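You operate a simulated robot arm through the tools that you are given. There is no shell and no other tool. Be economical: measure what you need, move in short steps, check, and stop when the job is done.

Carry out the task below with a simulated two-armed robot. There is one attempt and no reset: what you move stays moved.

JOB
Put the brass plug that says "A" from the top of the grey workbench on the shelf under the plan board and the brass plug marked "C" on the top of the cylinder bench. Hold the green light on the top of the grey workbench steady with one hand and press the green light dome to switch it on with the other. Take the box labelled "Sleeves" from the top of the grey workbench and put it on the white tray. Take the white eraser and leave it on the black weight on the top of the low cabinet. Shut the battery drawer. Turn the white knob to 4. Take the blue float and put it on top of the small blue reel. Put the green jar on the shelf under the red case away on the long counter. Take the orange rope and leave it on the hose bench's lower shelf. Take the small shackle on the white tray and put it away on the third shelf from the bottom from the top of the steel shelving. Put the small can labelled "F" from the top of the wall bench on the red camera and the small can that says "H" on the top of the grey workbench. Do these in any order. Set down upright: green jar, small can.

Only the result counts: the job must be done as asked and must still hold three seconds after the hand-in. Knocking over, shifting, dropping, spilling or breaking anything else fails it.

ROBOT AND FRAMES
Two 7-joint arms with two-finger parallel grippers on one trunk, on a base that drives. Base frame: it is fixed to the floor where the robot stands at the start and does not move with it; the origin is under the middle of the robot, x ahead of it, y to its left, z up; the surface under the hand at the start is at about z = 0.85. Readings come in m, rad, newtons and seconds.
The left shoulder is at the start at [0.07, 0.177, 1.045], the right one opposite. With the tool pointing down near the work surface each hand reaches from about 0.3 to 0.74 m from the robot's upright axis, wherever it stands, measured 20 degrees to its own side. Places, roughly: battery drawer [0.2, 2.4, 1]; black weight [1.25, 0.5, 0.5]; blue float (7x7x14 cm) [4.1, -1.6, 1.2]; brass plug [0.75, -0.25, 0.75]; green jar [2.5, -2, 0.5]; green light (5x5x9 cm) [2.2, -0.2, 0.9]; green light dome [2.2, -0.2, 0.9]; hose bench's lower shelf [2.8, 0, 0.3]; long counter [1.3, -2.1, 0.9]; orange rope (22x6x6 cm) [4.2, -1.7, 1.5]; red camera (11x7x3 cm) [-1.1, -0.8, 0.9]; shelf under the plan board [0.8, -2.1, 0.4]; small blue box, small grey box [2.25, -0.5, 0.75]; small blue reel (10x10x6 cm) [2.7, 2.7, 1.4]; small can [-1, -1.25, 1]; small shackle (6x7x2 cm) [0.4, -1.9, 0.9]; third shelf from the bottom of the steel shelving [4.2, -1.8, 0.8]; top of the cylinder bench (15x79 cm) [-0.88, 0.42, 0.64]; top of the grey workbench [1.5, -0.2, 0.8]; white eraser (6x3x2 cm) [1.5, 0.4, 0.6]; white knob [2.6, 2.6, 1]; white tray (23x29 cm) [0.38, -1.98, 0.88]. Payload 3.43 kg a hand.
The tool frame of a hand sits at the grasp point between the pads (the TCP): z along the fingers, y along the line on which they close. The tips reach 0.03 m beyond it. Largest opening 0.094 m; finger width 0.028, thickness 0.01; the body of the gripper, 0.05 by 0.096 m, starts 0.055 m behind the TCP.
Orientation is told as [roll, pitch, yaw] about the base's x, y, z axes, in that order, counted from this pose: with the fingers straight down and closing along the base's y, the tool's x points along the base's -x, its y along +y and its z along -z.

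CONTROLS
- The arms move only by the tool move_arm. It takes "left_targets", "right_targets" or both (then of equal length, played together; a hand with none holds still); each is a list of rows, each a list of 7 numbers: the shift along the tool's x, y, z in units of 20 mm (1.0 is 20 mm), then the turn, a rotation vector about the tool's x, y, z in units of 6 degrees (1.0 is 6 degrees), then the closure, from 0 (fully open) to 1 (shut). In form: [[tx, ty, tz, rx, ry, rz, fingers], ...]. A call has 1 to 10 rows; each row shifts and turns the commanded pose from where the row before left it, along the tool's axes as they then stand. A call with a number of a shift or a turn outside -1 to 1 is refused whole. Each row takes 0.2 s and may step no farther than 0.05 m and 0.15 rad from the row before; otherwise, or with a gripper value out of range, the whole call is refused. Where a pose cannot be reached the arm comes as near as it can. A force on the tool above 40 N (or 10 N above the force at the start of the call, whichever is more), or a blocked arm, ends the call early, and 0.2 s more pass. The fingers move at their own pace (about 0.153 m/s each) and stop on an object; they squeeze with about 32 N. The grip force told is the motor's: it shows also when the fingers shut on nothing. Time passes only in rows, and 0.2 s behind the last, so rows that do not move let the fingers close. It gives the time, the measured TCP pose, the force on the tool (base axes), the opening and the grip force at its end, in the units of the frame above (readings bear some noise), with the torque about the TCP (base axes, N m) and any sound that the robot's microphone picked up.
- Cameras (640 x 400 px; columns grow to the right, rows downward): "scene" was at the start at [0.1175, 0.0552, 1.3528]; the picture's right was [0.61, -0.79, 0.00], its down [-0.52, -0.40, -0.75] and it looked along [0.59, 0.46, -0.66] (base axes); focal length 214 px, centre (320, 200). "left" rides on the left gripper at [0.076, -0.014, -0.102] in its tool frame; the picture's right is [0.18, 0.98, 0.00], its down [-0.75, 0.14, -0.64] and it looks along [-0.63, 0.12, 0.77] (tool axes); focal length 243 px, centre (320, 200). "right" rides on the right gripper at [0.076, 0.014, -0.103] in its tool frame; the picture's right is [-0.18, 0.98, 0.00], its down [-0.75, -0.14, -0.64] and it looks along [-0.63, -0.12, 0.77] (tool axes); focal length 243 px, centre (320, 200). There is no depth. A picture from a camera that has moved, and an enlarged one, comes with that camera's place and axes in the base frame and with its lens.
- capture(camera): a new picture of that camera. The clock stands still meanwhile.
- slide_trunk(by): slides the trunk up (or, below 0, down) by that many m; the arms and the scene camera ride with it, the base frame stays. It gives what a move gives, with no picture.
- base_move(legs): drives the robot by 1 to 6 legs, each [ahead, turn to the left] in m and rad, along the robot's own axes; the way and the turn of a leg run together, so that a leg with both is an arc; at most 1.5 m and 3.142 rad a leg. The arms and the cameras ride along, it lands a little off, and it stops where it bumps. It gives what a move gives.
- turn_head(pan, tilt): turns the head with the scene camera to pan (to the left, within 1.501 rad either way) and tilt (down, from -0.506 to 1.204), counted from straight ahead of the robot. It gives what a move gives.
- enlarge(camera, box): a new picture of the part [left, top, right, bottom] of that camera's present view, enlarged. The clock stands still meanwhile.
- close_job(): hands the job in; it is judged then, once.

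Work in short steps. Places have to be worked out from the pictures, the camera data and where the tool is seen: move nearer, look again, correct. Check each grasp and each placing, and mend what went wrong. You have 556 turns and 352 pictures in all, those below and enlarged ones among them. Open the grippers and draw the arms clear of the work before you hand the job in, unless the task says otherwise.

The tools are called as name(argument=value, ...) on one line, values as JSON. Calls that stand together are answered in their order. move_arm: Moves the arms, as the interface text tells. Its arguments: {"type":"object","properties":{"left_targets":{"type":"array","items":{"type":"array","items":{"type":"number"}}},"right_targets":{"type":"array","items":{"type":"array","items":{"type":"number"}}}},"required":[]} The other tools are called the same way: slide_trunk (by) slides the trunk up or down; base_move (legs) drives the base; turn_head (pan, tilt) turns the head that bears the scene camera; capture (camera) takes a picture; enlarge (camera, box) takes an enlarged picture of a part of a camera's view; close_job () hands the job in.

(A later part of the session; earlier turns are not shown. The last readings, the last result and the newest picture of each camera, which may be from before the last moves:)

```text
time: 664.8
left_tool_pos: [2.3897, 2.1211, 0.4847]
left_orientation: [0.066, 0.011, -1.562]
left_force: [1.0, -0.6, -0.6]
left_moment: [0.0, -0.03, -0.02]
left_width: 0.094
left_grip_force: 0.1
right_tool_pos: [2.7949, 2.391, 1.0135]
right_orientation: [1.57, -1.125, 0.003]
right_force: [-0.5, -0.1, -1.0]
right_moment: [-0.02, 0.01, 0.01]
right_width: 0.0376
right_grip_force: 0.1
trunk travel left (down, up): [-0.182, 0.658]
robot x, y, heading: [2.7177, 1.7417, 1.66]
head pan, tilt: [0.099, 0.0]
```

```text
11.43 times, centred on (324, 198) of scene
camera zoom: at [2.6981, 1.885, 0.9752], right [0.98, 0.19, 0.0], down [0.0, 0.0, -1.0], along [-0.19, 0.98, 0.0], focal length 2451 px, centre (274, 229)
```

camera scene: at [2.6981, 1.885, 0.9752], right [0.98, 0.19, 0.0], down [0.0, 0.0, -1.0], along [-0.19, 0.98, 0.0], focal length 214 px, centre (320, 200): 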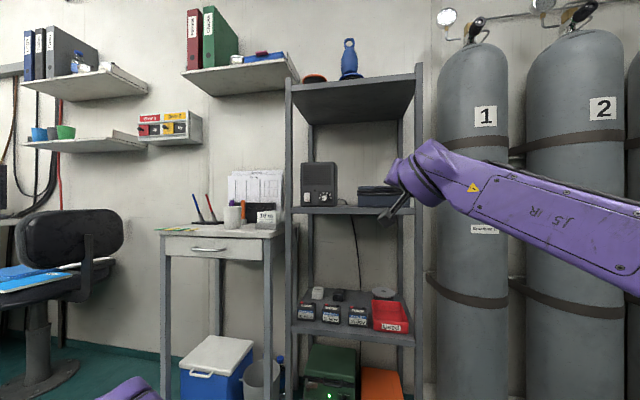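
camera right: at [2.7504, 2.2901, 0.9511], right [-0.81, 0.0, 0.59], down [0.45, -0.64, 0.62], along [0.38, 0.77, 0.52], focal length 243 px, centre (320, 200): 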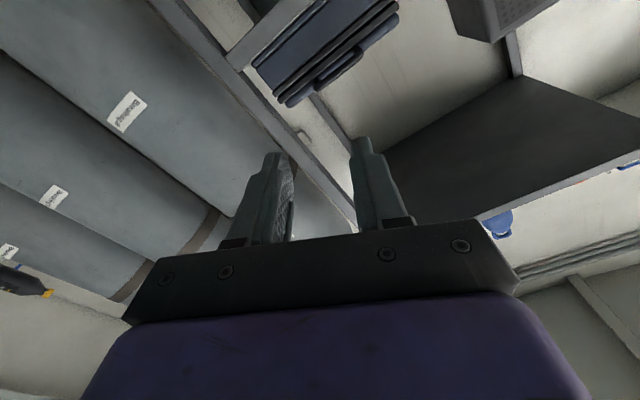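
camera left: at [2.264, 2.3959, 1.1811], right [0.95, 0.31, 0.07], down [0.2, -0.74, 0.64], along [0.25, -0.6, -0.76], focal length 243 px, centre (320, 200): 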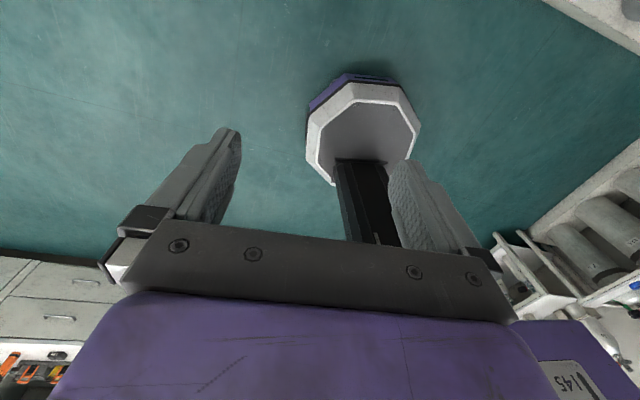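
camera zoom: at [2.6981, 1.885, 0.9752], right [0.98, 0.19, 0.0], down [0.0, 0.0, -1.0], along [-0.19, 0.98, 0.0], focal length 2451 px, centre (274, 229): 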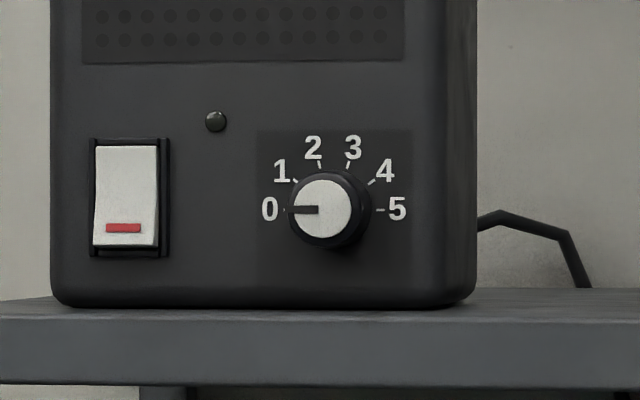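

Knob face at (2.574, 2.616, 0.981). Move the hand in front of it.

move_arm(right_targets=[[0.62, 0.93, 0, 0, 0, 0, 0.64], [0.62, 0.93, 0, 0, 0, 0, 0.64], [0.62, 0.93, 0, 0, 0, 0, 0.64], [0.62, 0.93, 0, 0, 0, 0, 0.64], [0.62, 0.93, 0, 0, 0, 0, 0.64], [0.62, 0.93, 0, 0, 0, 0, 0.64], [0.62, 0.93, 0, 0, 0, 0, 0.64], [0.62, 0.93, 0, 0, 0, 0, 0.64], [0.62, 0.93, 0, 0, 0, 0, 0.64], [0.62, 0.93, 0, 0, 0, 0, 0.64]])

capture(camera="right")

enlarge(camera="scene", box=[250, 140, 410, 240])

```text
time: 667.2
left_tool_pos: [2.3908, 2.1207, 0.4852]
left_orientation: [0.067, 0.011, -1.563]
left_force: [0.3, 0.1, 0.0]
left_moment: [0.02, 0.04, 0.05]
left_width: 0.094
left_grip_force: 0.1
right_tool_pos: [2.6331, 2.3979, 0.9706]
right_orientation: [1.533, -1.081, -0.013]
right_force: [0.6, 0.8, -0.1]
right_moment: [0.0, -0.01, -0.02]
right_width: 0.0338
right_grip_force: 0.0
right hand out of reach, approached as far as the arm can: row 8, 9, 10
trunk travel left (down, up): [-0.182, 0.658]
robot x, y, heading: [2.7198, 1.7434, 1.66]
head pan, tilt: [0.099, 0.0]
stopped in row 10 (right hand): the arm was blocked; the commanded pose is now the measured one
```

```text
116 pictures are left
camera right: at [2.5821, 2.2961, 0.911], right [-0.78, 0.05, 0.63], down [0.45, -0.65, 0.61], along [0.44, 0.76, 0.49], focal length 243 px, centre (320, 200)
```

right: 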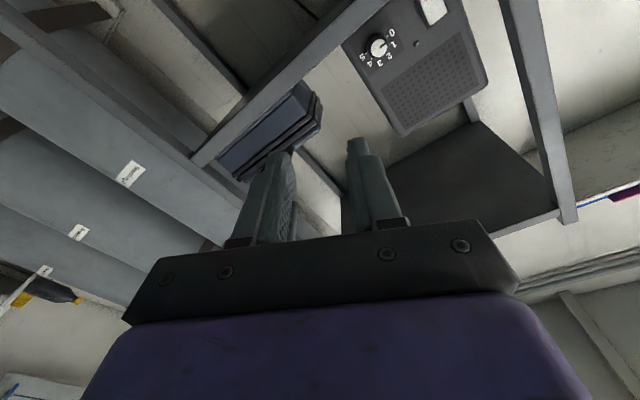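

```text
4.00 times, centred on (330, 190) of scene
camera zoom: at [2.6981, 1.8852, 0.9752], right [0.98, 0.19, 0.0], down [0.0, 0.0, -1.0], along [-0.19, 0.98, 0.0], focal length 858 px, centre (280, 240)
```

zoom: 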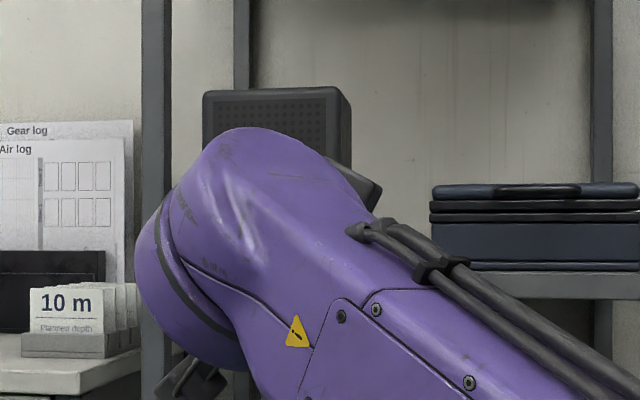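

The arm is at a joint limit here. Shift the hand back right 10 cm and move the base 15 cm to the left instead.

move_arm(right_targets=[[-0.43, -0.9, 0, 0, 0, 0, 0.64], [-0.43, -0.9, 0, 0, 0, 0, 0.64], [-0.43, -0.9, 0, 0, 0, 0, 0.64], [-0.43, -0.9, 0, 0, 0, 0, 0.64], [-0.43, -0.9, 0, 0, 0, 0, 0.64], [0, 0, 0, 0, 0, 0, 0.64]])

base_move(legs=[[-0.25, 0], [0, 0.6], [0.28, 0], [0, -0.62]])

capture(camera="right")

capture(camera="scene")

```text
time: 668.6
left_tool_pos: [2.3914, 2.1208, 0.4852]
left_orientation: [0.067, 0.01, -1.562]
left_force: [-0.1, 0.5, 0.3]
left_moment: [0.0, 0.0, -0.04]
left_width: 0.0938
left_grip_force: 0.0
right_tool_pos: [2.7309, 2.391, 0.9634]
right_orientation: [1.538, -1.086, -0.014]
right_force: [0.2, 0.0, -1.3]
right_moment: [-0.01, -0.01, 0.01]
right_width: 0.0338
right_grip_force: 0.1
trunk travel left (down, up): [-0.182, 0.658]
robot x, y, heading: [2.7176, 1.7418, 1.661]
head pan, tilt: [0.099, 0.0]
```

```text
time: 675.4
left_tool_pos: [2.2296, 2.0809, 0.4847]
left_orientation: [0.066, 0.01, -1.561]
left_force: [-0.5, 0.7, 0.2]
left_moment: [-0.05, 0.0, -0.01]
left_width: 0.094
left_grip_force: 0.1
right_tool_pos: [2.5703, 2.3516, 0.9648]
right_orientation: [1.536, -1.087, -0.013]
right_force: [-0.1, -0.4, 0.1]
right_moment: [0.01, 0.02, 0.03]
right_width: 0.0338
right_grip_force: 0.2
trunk travel left (down, up): [-0.182, 0.658]
robot x, y, heading: [2.5604, 1.7036, 1.659]
head pan, tilt: [0.099, 0.0]
```

```text
114 pictures are left
camera right: at [2.5189, 2.2497, 0.9056], right [-0.78, 0.04, 0.62], down [0.45, -0.65, 0.61], along [0.43, 0.76, 0.49], focal length 243 px, centre (320, 200)
```

right: 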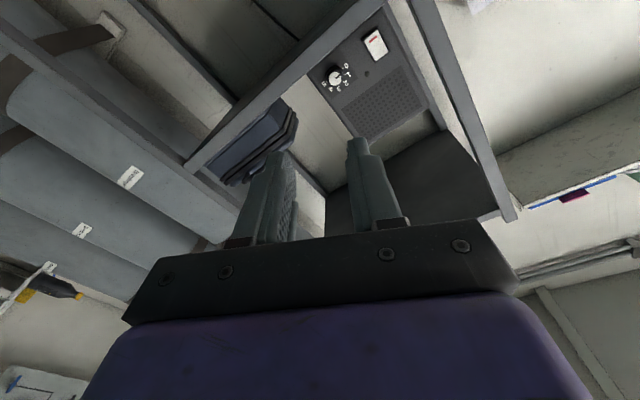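

```text
113 pictures are left
camera scene: at [2.5373, 1.8453, 0.9752], right [0.98, 0.19, 0.0], down [0.0, 0.0, -1.0], along [-0.19, 0.98, 0.0], focal length 214 px, centre (320, 200)
```

scene: 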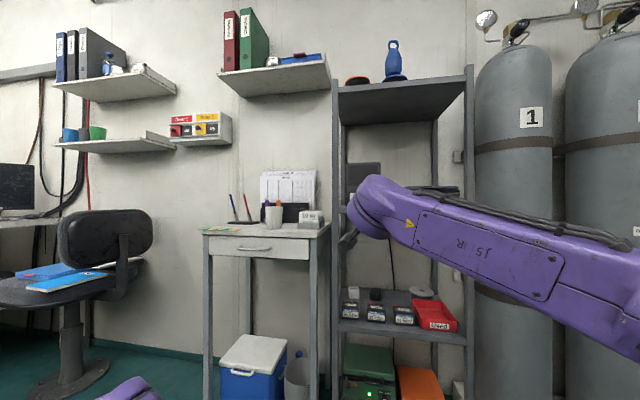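

Knob confirmed at (2.571,2.616,0.9785). Fine-tune the attitude and height, and drive ahead 15 cm.

move_arm(right_targets=[[-0.6, 0.32, 0, -0.37, 0.195, 0, 0.64], [-0.3, -0.58, 0, 0, 0, 0, 0.64], [0, 0, 0, 0, 0, 0, 0.64]])

base_move(legs=[[0.15, 0]])

capture(camera="right")

```text
time: 676.2
left_tool_pos: [2.23, 2.0806, 0.4853]
left_orientation: [0.066, 0.01, -1.562]
left_force: [0.7, -0.3, -0.1]
left_moment: [0.0, -0.02, 0.01]
left_width: 0.0939
left_grip_force: 0.1
right_tool_pos: [2.5851, 2.3521, 0.977]
right_orientation: [1.537, -1.087, 0.034]
right_force: [0.6, 0.1, 0.5]
right_moment: [-0.03, -0.01, -0.07]
right_width: 0.0338
right_grip_force: 0.1
trunk travel left (down, up): [-0.182, 0.658]
robot x, y, heading: [2.5607, 1.7033, 1.664]
head pan, tilt: [0.099, 0.0]
```

```text
time: 677.5
left_tool_pos: [2.2168, 2.228, 0.4861]
left_orientation: [0.065, 0.011, -1.56]
left_force: [0.5, 0.1, -0.1]
left_moment: [0.0, -0.02, -0.01]
left_width: 0.094
left_grip_force: 0.0
right_tool_pos: [2.5703, 2.5015, 0.977]
right_orientation: [1.536, -1.086, 0.034]
right_force: [-0.2, -0.2, -0.2]
right_moment: [0.0, 0.01, 0.0]
right_width: 0.0339
right_grip_force: 0.0
trunk travel left (down, up): [-0.182, 0.658]
robot x, y, heading: [2.5447, 1.8492, 1.657]
head pan, tilt: [0.099, 0.0]
```

```text
112 pictures are left
camera right: at [2.5228, 2.3972, 0.918], right [-0.78, 0.01, 0.62], down [0.48, -0.63, 0.61], along [0.4, 0.78, 0.49], focal length 243 px, centre (320, 200)
```

right: 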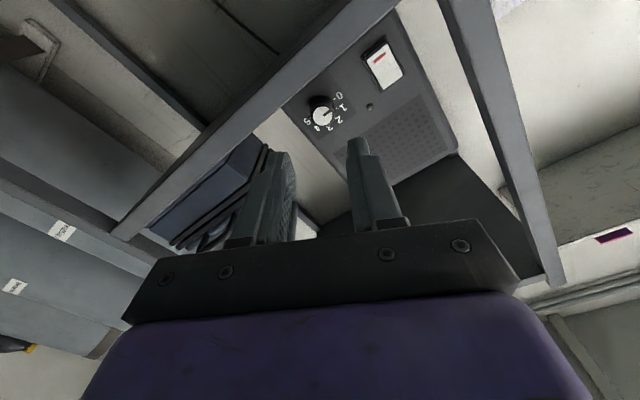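

Aligned. Advance 6 cm and check.

move_arm(right_targets=[[-0.18, 0.0, 1, 0, 0, 0, 0.64], [0, 0, 1, 0, 0, 0, 0.64], [0, 0, 1, 0, 0, 0, 0.64], [0, 0, 0.5, 0, 0, 0, 0.64], [0, 0, 0, 0, 0, 0, 0.64]])

enlarge(camera="right", box=[220, 60, 460, 260])

```text
time: 678.7
left_tool_pos: [2.2162, 2.2291, 0.4851]
left_orientation: [0.066, 0.01, -1.559]
left_force: [0.6, 0.8, 0.3]
left_moment: [0.01, -0.02, 0.02]
left_width: 0.0939
left_grip_force: 0.1
right_tool_pos: [2.5718, 2.5694, 0.9804]
right_orientation: [1.538, -1.086, 0.031]
right_force: [0.8, -0.6, 0.0]
right_moment: [0.02, 0.0, -0.01]
right_width: 0.0337
right_grip_force: 0.0
trunk travel left (down, up): [-0.182, 0.658]
robot x, y, heading: [2.5425, 1.8509, 1.661]
head pan, tilt: [0.099, 0.0]
```

```text
2.00 times, centred on (340, 160) of right
camera zoom: at [2.5248, 2.4669, 0.9212], right [-0.78, 0.01, 0.62], down [0.48, -0.63, 0.61], along [0.4, 0.78, 0.49], focal length 485 px, centre (280, 280)
```

zoom: 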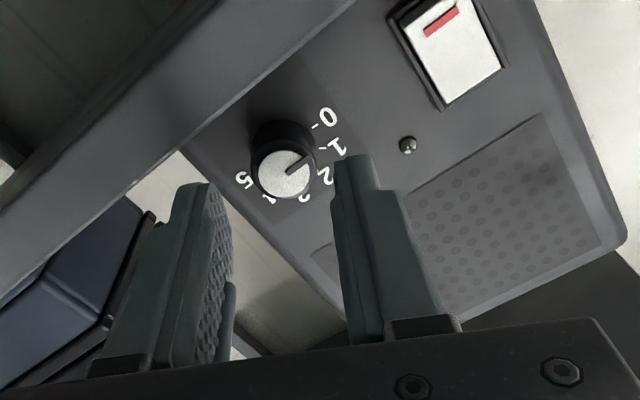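

Centred. Advance 2.4 cm and close on the knob.

move_arm(right_targets=[[0, 0, 0.6, 0, 0, 0, 0.64], [0, 0, 0.6, 0, 0, 0, 0.64], [0, 0, 0, 0, 0, 0, 0.64]])

enlarge(camera="right", box=[220, 60, 460, 260])

```text
time: 679.5
left_tool_pos: [2.2154, 2.2289, 0.484]
left_orientation: [0.067, 0.01, -1.56]
left_force: [0.1, 0.5, -0.2]
left_moment: [-0.04, 0.02, -0.01]
left_width: 0.0941
left_grip_force: 0.0
right_tool_pos: [2.5732, 2.5886, 0.9758]
right_orientation: [1.539, -1.084, 0.029]
right_force: [0.8, 1.3, 2.0]
right_moment: [0.05, -0.07, -0.06]
right_width: 0.0337
right_grip_force: 0.0
right hand out of reach, approached as far as the arm can: row 2
trunk travel left (down, up): [-0.182, 0.658]
robot x, y, heading: [2.5391, 1.85, 1.664]
head pan, tilt: [0.099, 0.0]
```

```text
2.00 times, centred on (340, 160) of right
camera zoom: at [2.5272, 2.4851, 0.9159], right [-0.78, 0.01, 0.62], down [0.48, -0.63, 0.61], along [0.4, 0.78, 0.49], focal length 485 px, centre (280, 280)
```

zoom: 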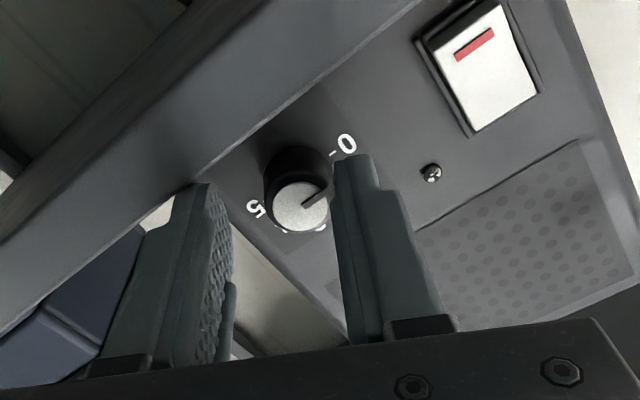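

At the reach limit; go back 1.5 cm, and use the base for the last few centimetres.

move_arm(right_targets=[[0, 0, -0.9, 0, 0, 0, 0.64], [-0.1, 0.05, 0, 0, 0, 0, 0.64], [0, 0, 0, 0, 0, 0, 0.64]])

base_move(legs=[[0.024, 0]])

enlarge(camera="right", box=[220, 60, 460, 260])

```text
time: 680.3
left_tool_pos: [2.2162, 2.2279, 0.4848]
left_orientation: [0.066, 0.009, -1.561]
left_force: [0.3, -0.2, 0.5]
left_moment: [0.02, -0.02, 0.01]
left_width: 0.0943
left_grip_force: 0.1
right_tool_pos: [2.574, 2.5712, 0.9761]
right_orientation: [1.537, -1.086, 0.032]
right_force: [-0.3, -0.5, 0.3]
right_moment: [0.0, -0.01, 0.01]
right_width: 0.0338
right_grip_force: 0.1
trunk travel left (down, up): [-0.182, 0.658]
robot x, y, heading: [2.547, 1.8516, 1.661]
head pan, tilt: [0.099, 0.0]
```

```text
time: 681.1
left_tool_pos: [2.2136, 2.2529, 0.4843]
left_orientation: [0.066, 0.01, -1.561]
left_force: [0.2, -0.3, -0.5]
left_moment: [-0.01, 0.0, -0.02]
left_width: 0.0941
left_grip_force: 0.1
right_tool_pos: [2.5735, 2.5952, 0.9763]
right_orientation: [1.536, -1.088, 0.031]
right_force: [-0.1, 0.4, -0.5]
right_moment: [0.02, -0.03, 0.03]
right_width: 0.0335
right_grip_force: 0.1
trunk travel left (down, up): [-0.182, 0.658]
robot x, y, heading: [2.5383, 1.8729, 1.668]
head pan, tilt: [0.099, 0.0]
```

```text
2.00 times, centred on (340, 160) of right
camera zoom: at [2.5251, 2.4921, 0.917], right [-0.78, 0.01, 0.62], down [0.48, -0.63, 0.61], along [0.4, 0.78, 0.49], focal length 485 px, centre (280, 280)
```

zoom: 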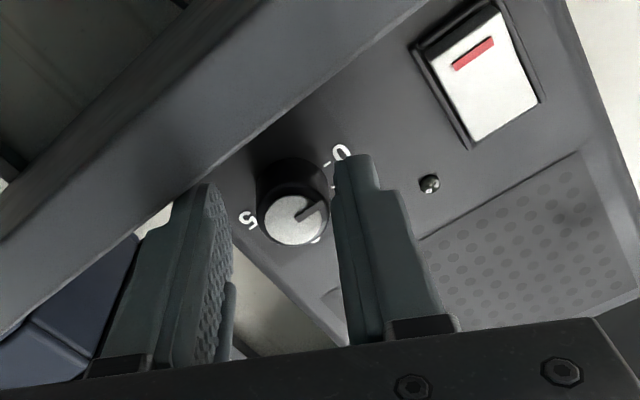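

Offset only 4 mm; correct and close on the knob.

move_arm(right_targets=[[0, 0.2, 0, 0, 0, 0, 0.64], [0, 0, 0, 0, 0, 0, 0.8], [0, 0, 0, 0, 0, 0, 1], [0, 0, 0, 0, 0, 0, 1], [0, 0, 0, 0, 0, 0, 1]])

enlarge(camera="right", box=[220, 60, 460, 260])

```text
time: 682.4
left_tool_pos: [2.2138, 2.2523, 0.4855]
left_orientation: [0.065, 0.012, -1.559]
left_force: [1.5, -0.3, 0.7]
left_moment: [-0.01, -0.01, 0.03]
left_width: 0.0937
left_grip_force: 0.0
right_tool_pos: [2.5691, 2.5962, 0.9774]
right_orientation: [1.534, -1.083, 0.036]
right_force: [6.3, -6.1, -8.7]
right_moment: [-0.15, 0.16, -0.32]
right_width: 0.0232
right_grip_force: 45.3
trunk travel left (down, up): [-0.182, 0.658]
robot x, y, heading: [2.5449, 1.8723, 1.66]
head pan, tilt: [0.099, 0.0]
```

```text
2.00 times, centred on (340, 160) of right
camera zoom: at [2.5221, 2.492, 0.9185], right [-0.78, 0.01, 0.62], down [0.48, -0.63, 0.61], along [0.4, 0.78, 0.49], focal length 485 px, centre (280, 280)
```

zoom: 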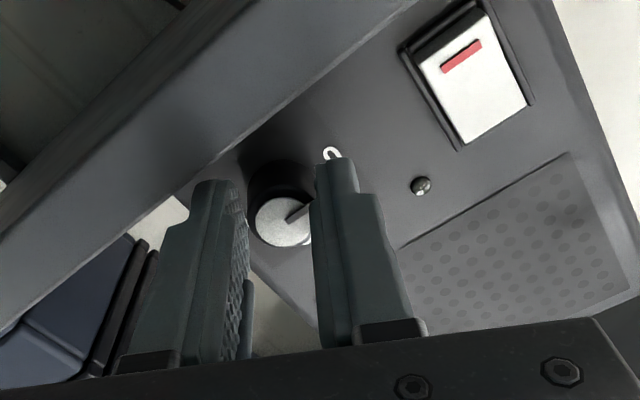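

Knob gripped (23 mm). Turn clockwise in steps (6° per row).

move_arm(right_targets=[[0, -0.1, 0, 0, 0, 1, 1], [0, 0, 0, 0, 0, 1, 1], [0, 0, 0, 0, 0, 1, 1], [0, 0, 0, 0, 0, 1, 1], [0, 0, 0, 0, 0, 1, 1], [0, 0, 0, 0, 0, 1, 1], [0, 0, 0, 0, 0, 1, 1], [0, 0, 0, 0, 0, 1, 1], [0, 0, 0, 0, 0, 1, 1], [0, 0, 0, 0, 0, 1, 1]])

capture(camera="right")

```text
time: 683.9
left_tool_pos: [2.2128, 2.2531, 0.4838]
left_orientation: [0.068, 0.011, -1.561]
left_force: [1.0, 0.0, 0.2]
left_moment: [-0.01, 0.03, -0.03]
left_width: 0.0939
left_grip_force: 0.1
right_tool_pos: [2.5669, 2.5955, 0.9788]
right_orientation: [1.562, -0.413, 0.012]
right_force: [-10.0, 9.1, 10.9]
right_moment: [0.39, -0.07, 0.69]
right_width: 0.0231
right_grip_force: 45.0
trunk travel left (down, up): [-0.182, 0.658]
robot x, y, heading: [2.539, 1.8752, 1.67]
head pan, tilt: [0.099, 0.0]
stopped in row 7 (right hand): the force on the tool passed its limit at 42 N (the readings are from after the stop); the commanded pose is now the measured one
```

```text
107 pictures are left
camera right: at [2.4929, 2.4922, 0.9632], right [-0.23, 0.01, 0.97], down [0.75, -0.63, 0.18], along [0.62, 0.77, 0.14], focal length 243 px, centre (320, 200)
```

right: 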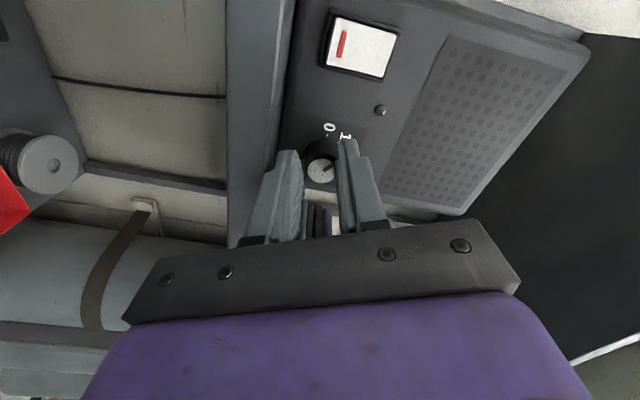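

enlarge(camera="right", box=[260, 100, 400, 220])

move_arm(right_targets=[[0, 0, 0, 0, 0, 1, 1], [0, 0, 0, 0, 0, 1, 1], [0, 0, 0, 0, 0, 1, 1], [0, 0, 0, 0, 0, 1, 1], [0, 0, 0, 0, 0, 1, 1], [0, 0, 0, 0, 0, 1, 1], [0, 0, 0, 0, 0, 1, 1]])

enlarge(camera="right", box=[260, 100, 400, 220])

```text
3.33 times, centred on (330, 160) of right
camera zoom: at [2.4929, 2.4922, 0.9632], right [-0.23, 0.01, 0.97], down [0.75, -0.63, 0.18], along [0.62, 0.77, 0.14], focal length 809 px, centre (287, 333)
```

zoom: 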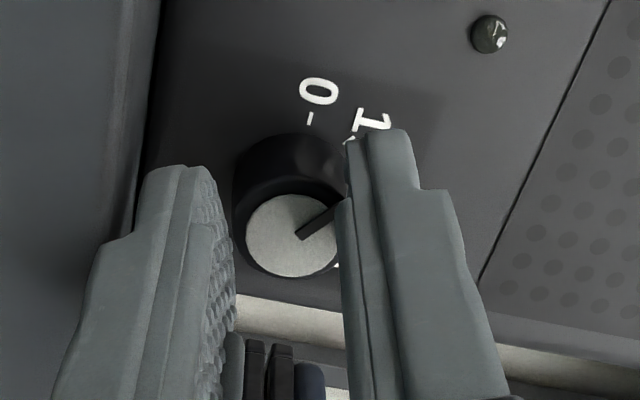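

```text
time: 684.7
left_tool_pos: [2.2131, 2.2534, 0.4841]
left_orientation: [0.067, 0.012, -1.561]
left_force: [-0.3, -0.4, -0.1]
left_moment: [-0.01, 0.03, 0.03]
left_width: 0.0943
left_grip_force: 0.1
right_tool_pos: [2.5655, 2.5955, 0.9814]
right_orientation: [1.569, -0.132, 0.011]
right_force: [-7.7, 10.5, 9.6]
right_moment: [0.53, -0.08, 1.01]
right_width: 0.0234
right_grip_force: 44.5
trunk travel left (down, up): [-0.182, 0.658]
robot x, y, heading: [2.5435, 1.8741, 1.665]
head pan, tilt: [0.099, 0.0]
stopped in row 3 (right hand): the force on the tool passed its limit at 41 N (the readings are from after the stop); the commanded pose is now the measured one
```

```text
3.33 times, centred on (330, 160) of right
camera zoom: at [2.4909, 2.492, 0.9859], right [0.05, 0.0, 1.0], down [0.77, -0.63, -0.04], along [0.63, 0.77, -0.04], focal length 809 px, centre (287, 333)
```

zoom: 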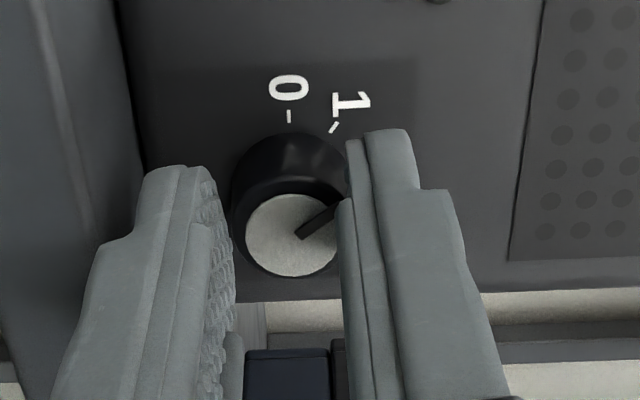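

Pointer has turned 54°. The TCP sits ~6 mm off the knob's axis, so I add a small sideways shift per row while turning on.

move_arm(right_targets=[[0.05, 0.08, 0.05, 0, 0, 0.9, 1], [0, 0.035, 0, 0, 0, 0.9, 1], [0, 0.035, 0, 0, 0, 0.9, 1], [0, 0.035, 0, 0, 0, 0.9, 1], [0, 0.035, 0, 0, 0, 0.9, 1], [0, 0.035, 0, 0, 0, 0.9, 1], [0, 0.035, 0, 0, 0, 0.9, 1], [0, 0.035, 0, 0, 0, 0.9, 1]])

enlarge(camera="right", box=[260, 100, 400, 220])

```text
time: 686.4
left_tool_pos: [2.2146, 2.2525, 0.4865]
left_orientation: [0.066, 0.01, -1.562]
left_force: [-0.6, 0.8, -0.4]
left_moment: [0.02, 0.02, 0.0]
left_width: 0.0939
left_grip_force: 0.0
right_tool_pos: [2.567, 2.5946, 0.9855]
right_orientation: [1.56, 0.566, 0.003]
right_force: [1.9, -9.5, -5.3]
right_moment: [0.08, 0.01, 0.26]
right_width: 0.0231
right_grip_force: 44.8
trunk travel left (down, up): [-0.182, 0.658]
robot x, y, heading: [2.5415, 1.8811, 1.663]
head pan, tilt: [0.099, 0.0]
stopped in row 8 (right hand): the force on the tool passed its limit at 41 N (the readings are from after the stop); the commanded pose is now the measured one
```

```text
3.33 times, centred on (330, 160) of right
camera zoom: at [2.5124, 2.493, 1.0398], right [0.68, 0.01, 0.73], down [0.57, -0.64, -0.52], along [0.46, 0.77, -0.45], focal length 809 px, centre (287, 333)
```

zoom: 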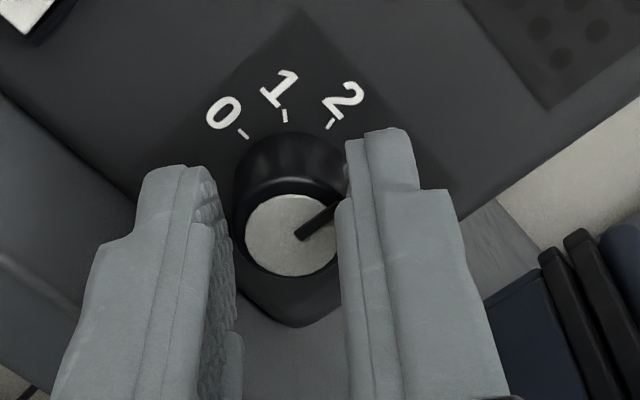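

94.5° done; 49.5° to go.

move_arm(right_targets=[[0, 0.0, -0.05, 0, 0, 0.9, 1], [0, 0.035, 0, 0, 0, 0.9, 1], [0, 0.035, 0, 0, 0, 0.9, 1], [0, 0.035, 0, 0, 0, 0.9, 1], [0, 0.035, 0, 0, 0, 0.9, 1], [0, 0.035, 0, 0, 0, 0.9, 1], [0, 0.035, 0, 0, 0, 0.9, 1], [0, 0.035, 0, 0, 0, 0.9, 1], [0, 0.035, 0, 0, 0, 0.9, 1]])

enlarge(camera="right", box=[260, 100, 400, 220])

```text
time: 688.4
left_tool_pos: [2.2138, 2.2542, 0.4856]
left_orientation: [0.067, 0.012, -1.559]
left_force: [-0.2, 0.2, -0.2]
left_moment: [-0.01, -0.01, 0.03]
left_width: 0.0938
left_grip_force: 0.0
right_tool_pos: [2.5716, 2.5953, 0.9887]
right_orientation: [1.518, 1.414, -0.046]
right_force: [-0.9, 11.6, 11.1]
right_moment: [1.29, 0.0, -0.02]
right_width: 0.023
right_grip_force: 44.6
trunk travel left (down, up): [-0.182, 0.658]
robot x, y, heading: [2.5409, 1.8776, 1.667]
head pan, tilt: [0.099, 0.0]
```

```text
3.33 times, centred on (330, 160) of right
camera zoom: at [2.5755, 2.4936, 1.067], right [1.0, 0.01, -0.03], down [-0.02, -0.65, -0.76], along [-0.03, 0.76, -0.65], focal length 809 px, centre (287, 333)
```

zoom: 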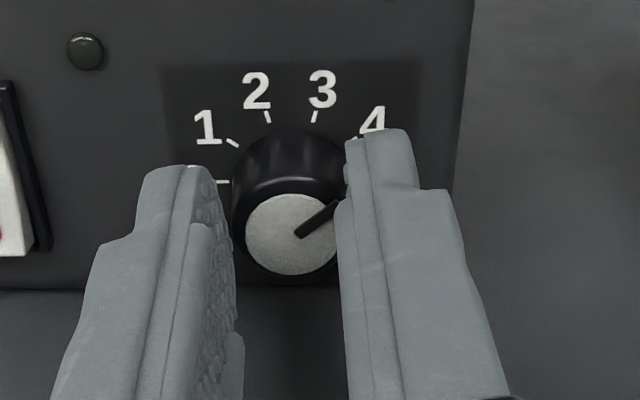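

Turned ≈143°. Add 1°, release, back off and check from the front.

move_arm(right_targets=[[0, 0, 0, 0, 0, 0.15, 1], [0, 0, 0, 0, 0, 0, 1], [0, 0, 0, 0, 0, 0, 0.8], [0, 0, 0, 0, 0, 0, 0.64], [0, 0, 0, 0, 0, 0, 0.64]])

base_move(legs=[[-0.25, 0]])

capture(camera="scene")

enlarge(camera="right", box=[260, 0, 420, 120])

```text
time: 689.6
left_tool_pos: [2.213, 2.2534, 0.4853]
left_orientation: [0.068, 0.011, -1.562]
left_force: [0.2, 0.2, 0.0]
left_moment: [0.0, 0.01, 0.02]
left_width: 0.0941
left_grip_force: 0.0
right_tool_pos: [2.5723, 2.5961, 0.988]
right_orientation: [1.505, 1.431, -0.059]
right_force: [-0.4, 0.2, 0.0]
right_moment: [0.01, 0.01, -0.02]
right_width: 0.0339
right_grip_force: 0.1
trunk travel left (down, up): [-0.182, 0.658]
robot x, y, heading: [2.5427, 1.8725, 1.666]
head pan, tilt: [0.099, 0.0]
```

```text
time: 691.5
left_tool_pos: [2.2379, 1.9938, 0.486]
left_orientation: [0.068, 0.011, -1.56]
left_force: [0.8, 0.1, -0.4]
left_moment: [0.02, 0.0, -0.03]
left_width: 0.0938
left_grip_force: 0.0
right_tool_pos: [2.5963, 2.3368, 0.9889]
right_orientation: [1.511, 1.43, -0.052]
right_force: [-0.2, 0.2, 0.0]
right_moment: [-0.01, 0.0, 0.01]
right_width: 0.0337
right_grip_force: 0.1
trunk travel left (down, up): [-0.182, 0.658]
robot x, y, heading: [2.5651, 1.6182, 1.665]
head pan, tilt: [0.099, 0.0]
```

```text
102 pictures are left
camera scene: at [2.5451, 1.7582, 0.9753], right [0.98, 0.19, 0.0], down [0.0, 0.0, -1.0], along [-0.19, 0.98, 0.0], focal length 214 px, centre (320, 200)
```

scene: 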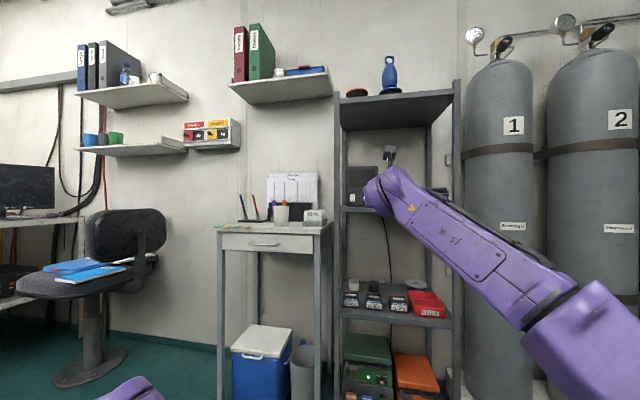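

```text
3.33 times, centred on (340, 60) of right
camera zoom: at [2.6013, 2.2344, 1.0669], right [1.0, 0.01, -0.04], down [-0.03, -0.65, -0.76], along [-0.04, 0.76, -0.65], focal length 809 px, centre (253, 667)
```

zoom: 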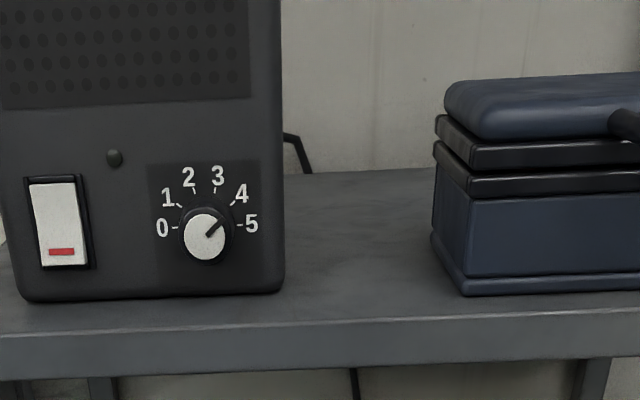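

The knob reads 4. Now head for the battery drawer at ≈(0.2,2.4,1.0).

base_move(legs=[[-0.35, 0], [0, 1.48], [1.5, 0], [0.7, 0], [0, -1.57]])

slide_trunk(by=0.3)

turn_head(pan=0.1, tilt=0.3)

capture(camera="scene")

```text
time: 711.8
left_tool_pos: [0.1009, 1.6835, 0.4845]
left_orientation: [0.067, 0.01, -1.684]
left_force: [1.2, 0.4, -0.1]
left_moment: [-0.01, 0.0, 0.01]
left_width: 0.0941
left_grip_force: 0.0
right_tool_pos: [0.499, 1.9796, 0.9878]
right_orientation: [1.508, 1.431, -0.175]
right_force: [0.2, -0.3, 0.1]
right_moment: [0.0, 0.0, -0.03]
right_width: 0.0337
right_grip_force: 0.0
trunk travel left (down, up): [-0.182, 0.658]
robot x, y, heading: [0.3822, 1.2681, 1.544]
head pan, tilt: [0.099, 0.0]
```

```text
time: 714.8
left_tool_pos: [0.1016, 1.6837, 0.785]
left_orientation: [0.066, 0.012, -1.684]
left_force: [-0.4, 0.3, 0.0]
left_moment: [-0.01, 0.0, 0.0]
left_width: 0.0941
left_grip_force: 0.0
right_tool_pos: [0.4987, 1.9791, 1.2877]
right_orientation: [1.508, 1.429, -0.175]
right_force: [-0.5, -0.2, -1.1]
right_moment: [0.01, -0.03, 0.02]
right_width: 0.0339
right_grip_force: 0.0
trunk travel left (down, up): [-0.482, 0.358]
robot x, y, heading: [0.3832, 1.268, 1.542]
head pan, tilt: [0.099, 0.0]
```

```text
time: 715.6
left_tool_pos: [0.1023, 1.6838, 0.7851]
left_orientation: [0.065, 0.011, -1.683]
left_force: [-0.6, 0.0, -0.1]
left_moment: [-0.01, 0.03, -0.02]
left_width: 0.0941
left_grip_force: 0.0
right_tool_pos: [0.4988, 1.9803, 1.2878]
right_orientation: [1.508, 1.428, -0.174]
right_force: [0.5, 1.3, 0.9]
right_moment: [-0.02, 0.0, 0.0]
right_width: 0.0339
right_grip_force: 0.1
trunk travel left (down, up): [-0.482, 0.358]
robot x, y, heading: [0.3764, 1.2728, 1.543]
head pan, tilt: [0.099, 0.3]
```

```text
100 pictures are left
camera scene: at [0.3773, 1.4157, 1.2476], right [1.0, 0.07, 0.0], down [0.02, -0.29, -0.96], along [-0.07, 0.95, -0.3], focal length 214 px, centre (320, 200)
```

scene: 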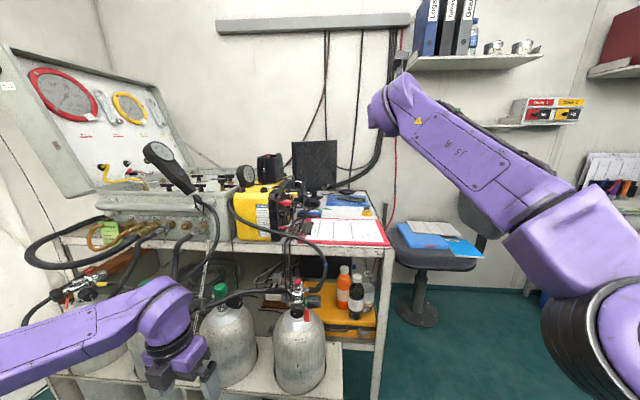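

enlarge(camera="scene", box=[215, 140, 375, 260])

```text
3.33 times, centred on (295, 200) of scene
camera zoom: at [0.3773, 1.4157, 1.2476], right [1.0, 0.07, 0.0], down [0.02, -0.29, -0.96], along [-0.07, 0.95, -0.3], focal length 715 px, centre (403, 200)
```

zoom: 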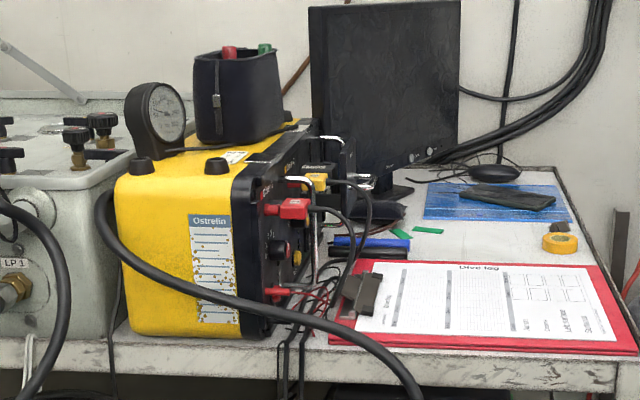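

The unit's front faces +x. Move to view it from the right side.

base_move(legs=[[0, -1.54], [0.55, 0], [0, 2.1]])

turn_head(pan=0.2, tilt=0.25)

enlarge(camera="scene", box=[200, 120, 440, 270])

```text
time: 727.4
left_tool_pos: [0.4771, 1.49, 0.7852]
left_orientation: [0.067, 0.01, -1.153]
left_force: [0.0, -0.3, -0.4]
left_moment: [-0.01, 0.01, -0.04]
left_width: 0.0941
left_grip_force: 0.2
right_tool_pos: [0.6695, 1.9462, 1.2882]
right_orientation: [1.509, 1.429, 0.356]
right_force: [0.8, -0.3, 0.3]
right_moment: [-0.01, 0.02, -0.01]
right_width: 0.0337
right_grip_force: 0.0
trunk travel left (down, up): [-0.482, 0.358]
robot x, y, heading: [0.9315, 1.2709, 2.072]
head pan, tilt: [0.099, 0.3]
```

```text
time: 728.1
left_tool_pos: [0.4778, 1.4896, 0.7846]
left_orientation: [0.065, 0.011, -1.155]
left_force: [-0.5, -0.3, 0.0]
left_moment: [-0.01, -0.01, 0.01]
left_width: 0.0941
left_grip_force: 0.1
right_tool_pos: [0.6699, 1.945, 1.2885]
right_orientation: [1.51, 1.43, 0.356]
right_force: [0.3, -0.9, 0.0]
right_moment: [0.01, 0.0, -0.01]
right_width: 0.0336
right_grip_force: 0.0
trunk travel left (down, up): [-0.482, 0.358]
robot x, y, heading: [0.9299, 1.2773, 2.075]
head pan, tilt: [0.201, 0.25]
```

```text
2.67 times, centred on (320, 195) of scene
camera zoom: at [0.8443, 1.3921, 1.2522], right [0.76, 0.65, 0.0], down [0.16, -0.19, -0.97], along [-0.63, 0.74, -0.25], focal length 572 px, centre (320, 213)
```

zoom: 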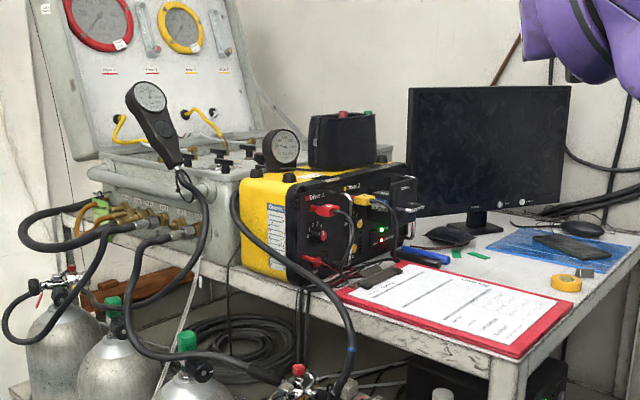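

enlarge(camera="scene", box=[300, 170, 380, 230])

```text
6.67 times, centred on (340, 200) of scene
camera zoom: at [0.8443, 1.3921, 1.2522], right [0.76, 0.65, 0.0], down [0.16, -0.19, -0.97], along [-0.63, 0.74, -0.25], focal length 1430 px, centre (187, 200)
```

zoom: 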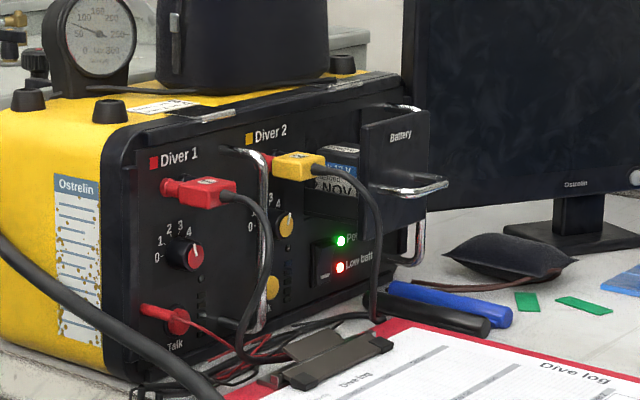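

The battery drawer sticks out toward +x at ≈(0.219,2.408,1.0). I'll push its face with closed right fingertips from the front-right. Raise the left hand, close the right, lower the trunk, and drive to standoff.

move_arm(left_targets=[[0, 0, -1, 0, 0, 0, 0], [0, 0, -1, 0, 0, 0, 0], [0, 0, -1, 0, 0, 0, 0], [0, 0, -1, 0, 0, 0, 0], [0, 0, -1, 0, 0, 0, 0], [0, 0, -1, 0, 0, 0, 0], [0, 0, -1, 0, 0, 0, 0], [0, 0, -1, 0, 0, 0, 0], [0, 0, -1, 0, 0, 0, 0], [0, 0, -1, 0, 0, 0, 0]], right_targets=[[0, 0, 0, 0, 0, 0, 1], [0, 0, 0, 0, 0, 0, 1], [0, 0, 0, 0, 0, 0, 1], [0, 0, 0, 0, 0, 0, 1], [0, 0, 0, 0, 0, 0, 1], [0, 0, 0, 0, 0, 0, 1], [0, 0, 0, 0, 0, 0, 1], [0, 0, 0, 0, 0, 0, 1], [0, 0, 0, 0, 0, 0, 1], [0, 0, 0, 0, 0, 0, 1]])

base_move(legs=[[0, -0.4], [0.45, 0], [0, 0.92]])

slide_trunk(by=-0.28)

capture(camera="right")

turn_head(pan=0.0, tilt=0.15)

capture(camera="scene")

```text
time: 730.3
left_tool_pos: [0.4684, 1.4823, 0.9832]
left_orientation: [0.067, 0.009, -1.155]
left_force: [0.0, -0.5, 0.0]
left_moment: [0.01, 0.0, -0.01]
left_width: 0.094
left_grip_force: 0.1
right_tool_pos: [0.6711, 1.9452, 1.2876]
right_orientation: [1.509, 1.43, 0.356]
right_force: [0.3, 0.2, -0.2]
right_moment: [0.03, -0.02, 0.02]
right_width: 0.0
right_grip_force: 32.2
trunk travel left (down, up): [-0.482, 0.358]
robot x, y, heading: [0.9273, 1.2721, 2.07]
head pan, tilt: [0.201, 0.25]
```

```text
time: 736.6
left_tool_pos: [0.384, 1.6733, 0.9812]
left_orientation: [0.065, 0.011, -0.627]
left_force: [0.0, -0.5, 0.7]
left_moment: [0.01, 0.0, 0.03]
left_width: 0.0943
left_grip_force: 0.1
right_tool_pos: [0.3262, 2.1753, 1.2889]
right_orientation: [1.509, 1.431, 0.883]
right_force: [0.3, 0.6, -0.9]
right_moment: [0.0, -0.01, 0.03]
right_width: 0.0
right_grip_force: 32.7
trunk travel left (down, up): [-0.482, 0.358]
robot x, y, heading: [0.8874, 1.7249, 2.596]
head pan, tilt: [0.201, 0.25]
```

```text
time: 739.5
left_tool_pos: [0.385, 1.674, 0.7016]
left_orientation: [0.066, 0.01, -0.625]
left_force: [-0.1, -0.3, -1.0]
left_moment: [0.04, -0.01, -0.03]
left_width: 0.0939
left_grip_force: 0.0
right_tool_pos: [0.3269, 2.1761, 1.0066]
right_orientation: [1.511, 1.429, 0.883]
right_force: [0.1, 0.3, 0.1]
right_moment: [-0.02, -0.01, 0.02]
right_width: 0.0
right_grip_force: 32.3
trunk travel left (down, up): [-0.202, 0.638]
robot x, y, heading: [0.8842, 1.7239, 2.595]
head pan, tilt: [0.201, 0.25]
```

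```text
96 pictures are left
camera right: at [0.4113, 2.1178, 1.0868], right [0.59, 0.81, -0.04], down [0.51, -0.41, -0.76], along [-0.63, 0.42, -0.65], focal length 243 px, centre (320, 200)
```

right: 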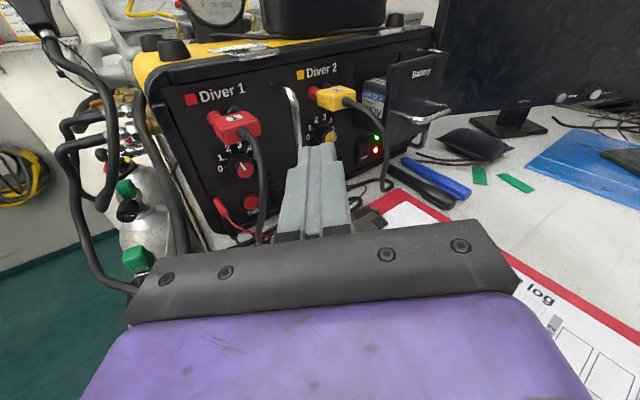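

```text
time: 740.2
left_tool_pos: [0.3845, 1.6728, 0.7029]
left_orientation: [0.066, 0.011, -0.628]
left_force: [0.2, 0.2, 0.8]
left_moment: [-0.04, -0.01, -0.03]
left_width: 0.0941
left_grip_force: 0.0
right_tool_pos: [0.3259, 2.1767, 1.008]
right_orientation: [1.51, 1.431, 0.883]
right_force: [0.1, -0.2, 0.5]
right_moment: [0.0, 0.01, 0.01]
right_width: 0.0002
right_grip_force: 32.3
trunk travel left (down, up): [-0.202, 0.638]
robot x, y, heading: [0.888, 1.7238, 2.6]
head pan, tilt: [0.0, 0.15]
```

```text
95 pictures are left
camera scene: at [0.7652, 1.8003, 0.9814], right [0.52, 0.86, 0.0], down [0.13, -0.08, -0.99], along [-0.85, 0.51, -0.15], focal length 214 px, centre (320, 200)
```

scene: 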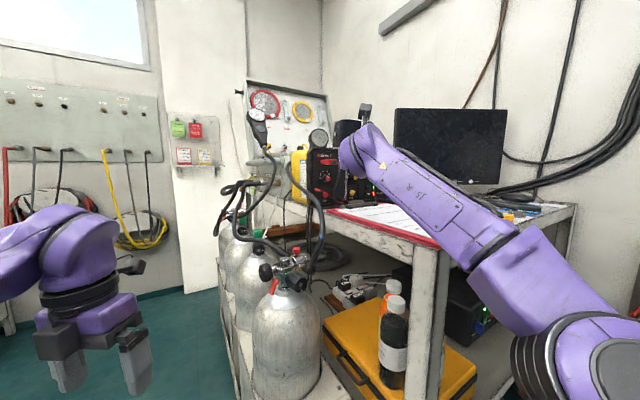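

Shift the hand right 15 cm, then drive ahead 13 cm to face the drawer.

move_arm(right_targets=[[0, 1, 0, 0, 0, 0, 1], [0, 1, 0, 0, 0, 0, 1], [0, 1, 0, 0, 0, 0, 1], [0, 1, 0, 0, 0, 0, 1], [0, 1, 0, 0, 0, 0, 1], [0, 1, 0, 0, 0, 0, 1], [0, 1, 0, 0, 0, 0, 1], [0, 0.6, 0, 0, 0, 0, 1]])

base_move(legs=[[0.12, 0]])

capture(camera="right")

```text
time: 742.0
left_tool_pos: [0.3841, 1.673, 0.7025]
left_orientation: [0.066, 0.01, -0.626]
left_force: [0.3, 0.5, 0.3]
left_moment: [0.02, 0.02, 0.0]
left_width: 0.0941
left_grip_force: 0.1
right_tool_pos: [0.4141, 2.2975, 1.0307]
right_orientation: [1.509, 1.43, 0.882]
right_force: [0.5, -0.5, 0.0]
right_moment: [-0.01, 0.04, 0.02]
right_width: 0.0001
right_grip_force: 32.0
trunk travel left (down, up): [-0.202, 0.638]
robot x, y, heading: [0.8882, 1.7231, 2.596]
head pan, tilt: [0.0, 0.15]
```

```text
time: 743.2
left_tool_pos: [0.285, 1.733, 0.7019]
left_orientation: [0.067, 0.009, -0.63]
left_force: [-0.2, 0.4, 0.2]
left_moment: [-0.01, -0.03, 0.02]
left_width: 0.0942
left_grip_force: 0.0
right_tool_pos: [0.314, 2.358, 1.0289]
right_orientation: [1.503, 1.428, 0.876]
right_force: [0.4, 0.3, -0.1]
right_moment: [0.02, 0.03, -0.01]
right_width: 0.0
right_grip_force: 31.8
trunk travel left (down, up): [-0.202, 0.638]
robot x, y, heading: [0.7895, 1.7841, 2.601]
head pan, tilt: [0.0, 0.15]
```

```text
94 pictures are left
camera right: at [0.3995, 2.3019, 1.1082], right [0.59, 0.81, -0.04], down [0.51, -0.41, -0.76], along [-0.63, 0.42, -0.65], focal length 243 px, centre (320, 200)
```

right: 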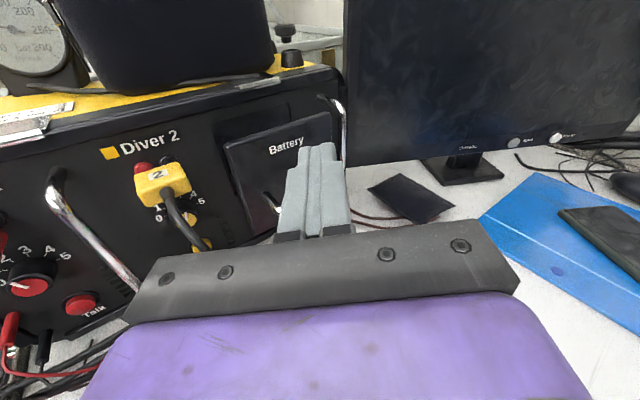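

Drawer face just ahead. Lower 3 cm and push along -x with the arm.

slide_trunk(by=-0.032)

move_arm(right_targets=[[0, -0.6, 0.8, 0, 0, 0, 1], [0, -0.6, 0.8, 0, 0, 0, 1], [0, -0.6, 0.8, 0, 0, 0, 1], [0, 0, 0, 0, 0, 0, 1]])

capture(camera="right")

```text
time: 744.0
left_tool_pos: [0.2843, 1.7346, 0.6717]
left_orientation: [0.066, 0.01, -0.629]
left_force: [0.5, 0.3, -0.4]
left_moment: [0.02, 0.01, -0.02]
left_width: 0.0944
left_grip_force: 0.0
right_tool_pos: [0.3141, 2.3586, 0.9982]
right_orientation: [1.509, 1.43, 0.882]
right_force: [0.1, 0.0, -0.1]
right_moment: [0.01, 0.0, 0.02]
right_width: 0.0
right_grip_force: 32.3
trunk travel left (down, up): [-0.17, 0.67]
robot x, y, heading: [0.7891, 1.7842, 2.599]
head pan, tilt: [0.0, 0.15]
```

```text
time: 744.8
left_tool_pos: [0.2961, 1.7285, 0.6786]
left_orientation: [0.069, 0.029, -0.638]
left_force: [-1.6, -1.4, -1.3]
left_moment: [0.12, -0.06, -0.02]
left_width: 0.0944
left_grip_force: 0.0
right_tool_pos: [0.3496, 2.3757, 1.0279]
right_orientation: [2.296, 1.458, 1.587]
right_force: [-0.6, 0.9, -2.4]
right_moment: [0.11, 0.16, 0.08]
right_width: 0.0
right_grip_force: 32.5
right hand out of reach, approached as far as the arm can: row 3
trunk travel left (down, up): [-0.17, 0.67]
robot x, y, heading: [0.7896, 1.7834, 2.561]
head pan, tilt: [0.0, 0.15]
stopped in row 4 (right hand): the arm was blocked; the commanded pose is now the measured one
```

```text
93 pictures are left
camera right: at [0.4367, 2.3112, 1.0975], right [0.64, 0.76, -0.1], down [0.39, -0.44, -0.81], along [-0.66, 0.48, -0.58], focal length 243 px, centre (320, 200)
```

right: 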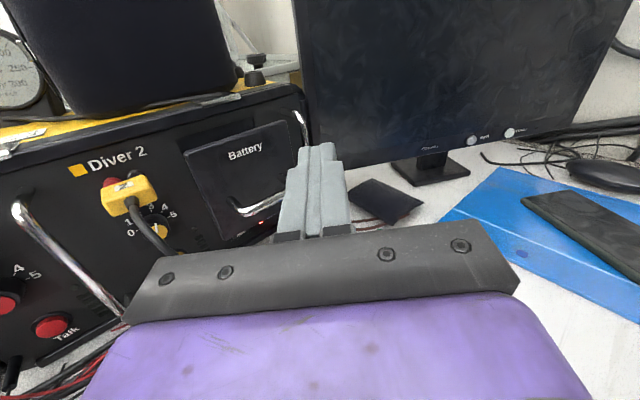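

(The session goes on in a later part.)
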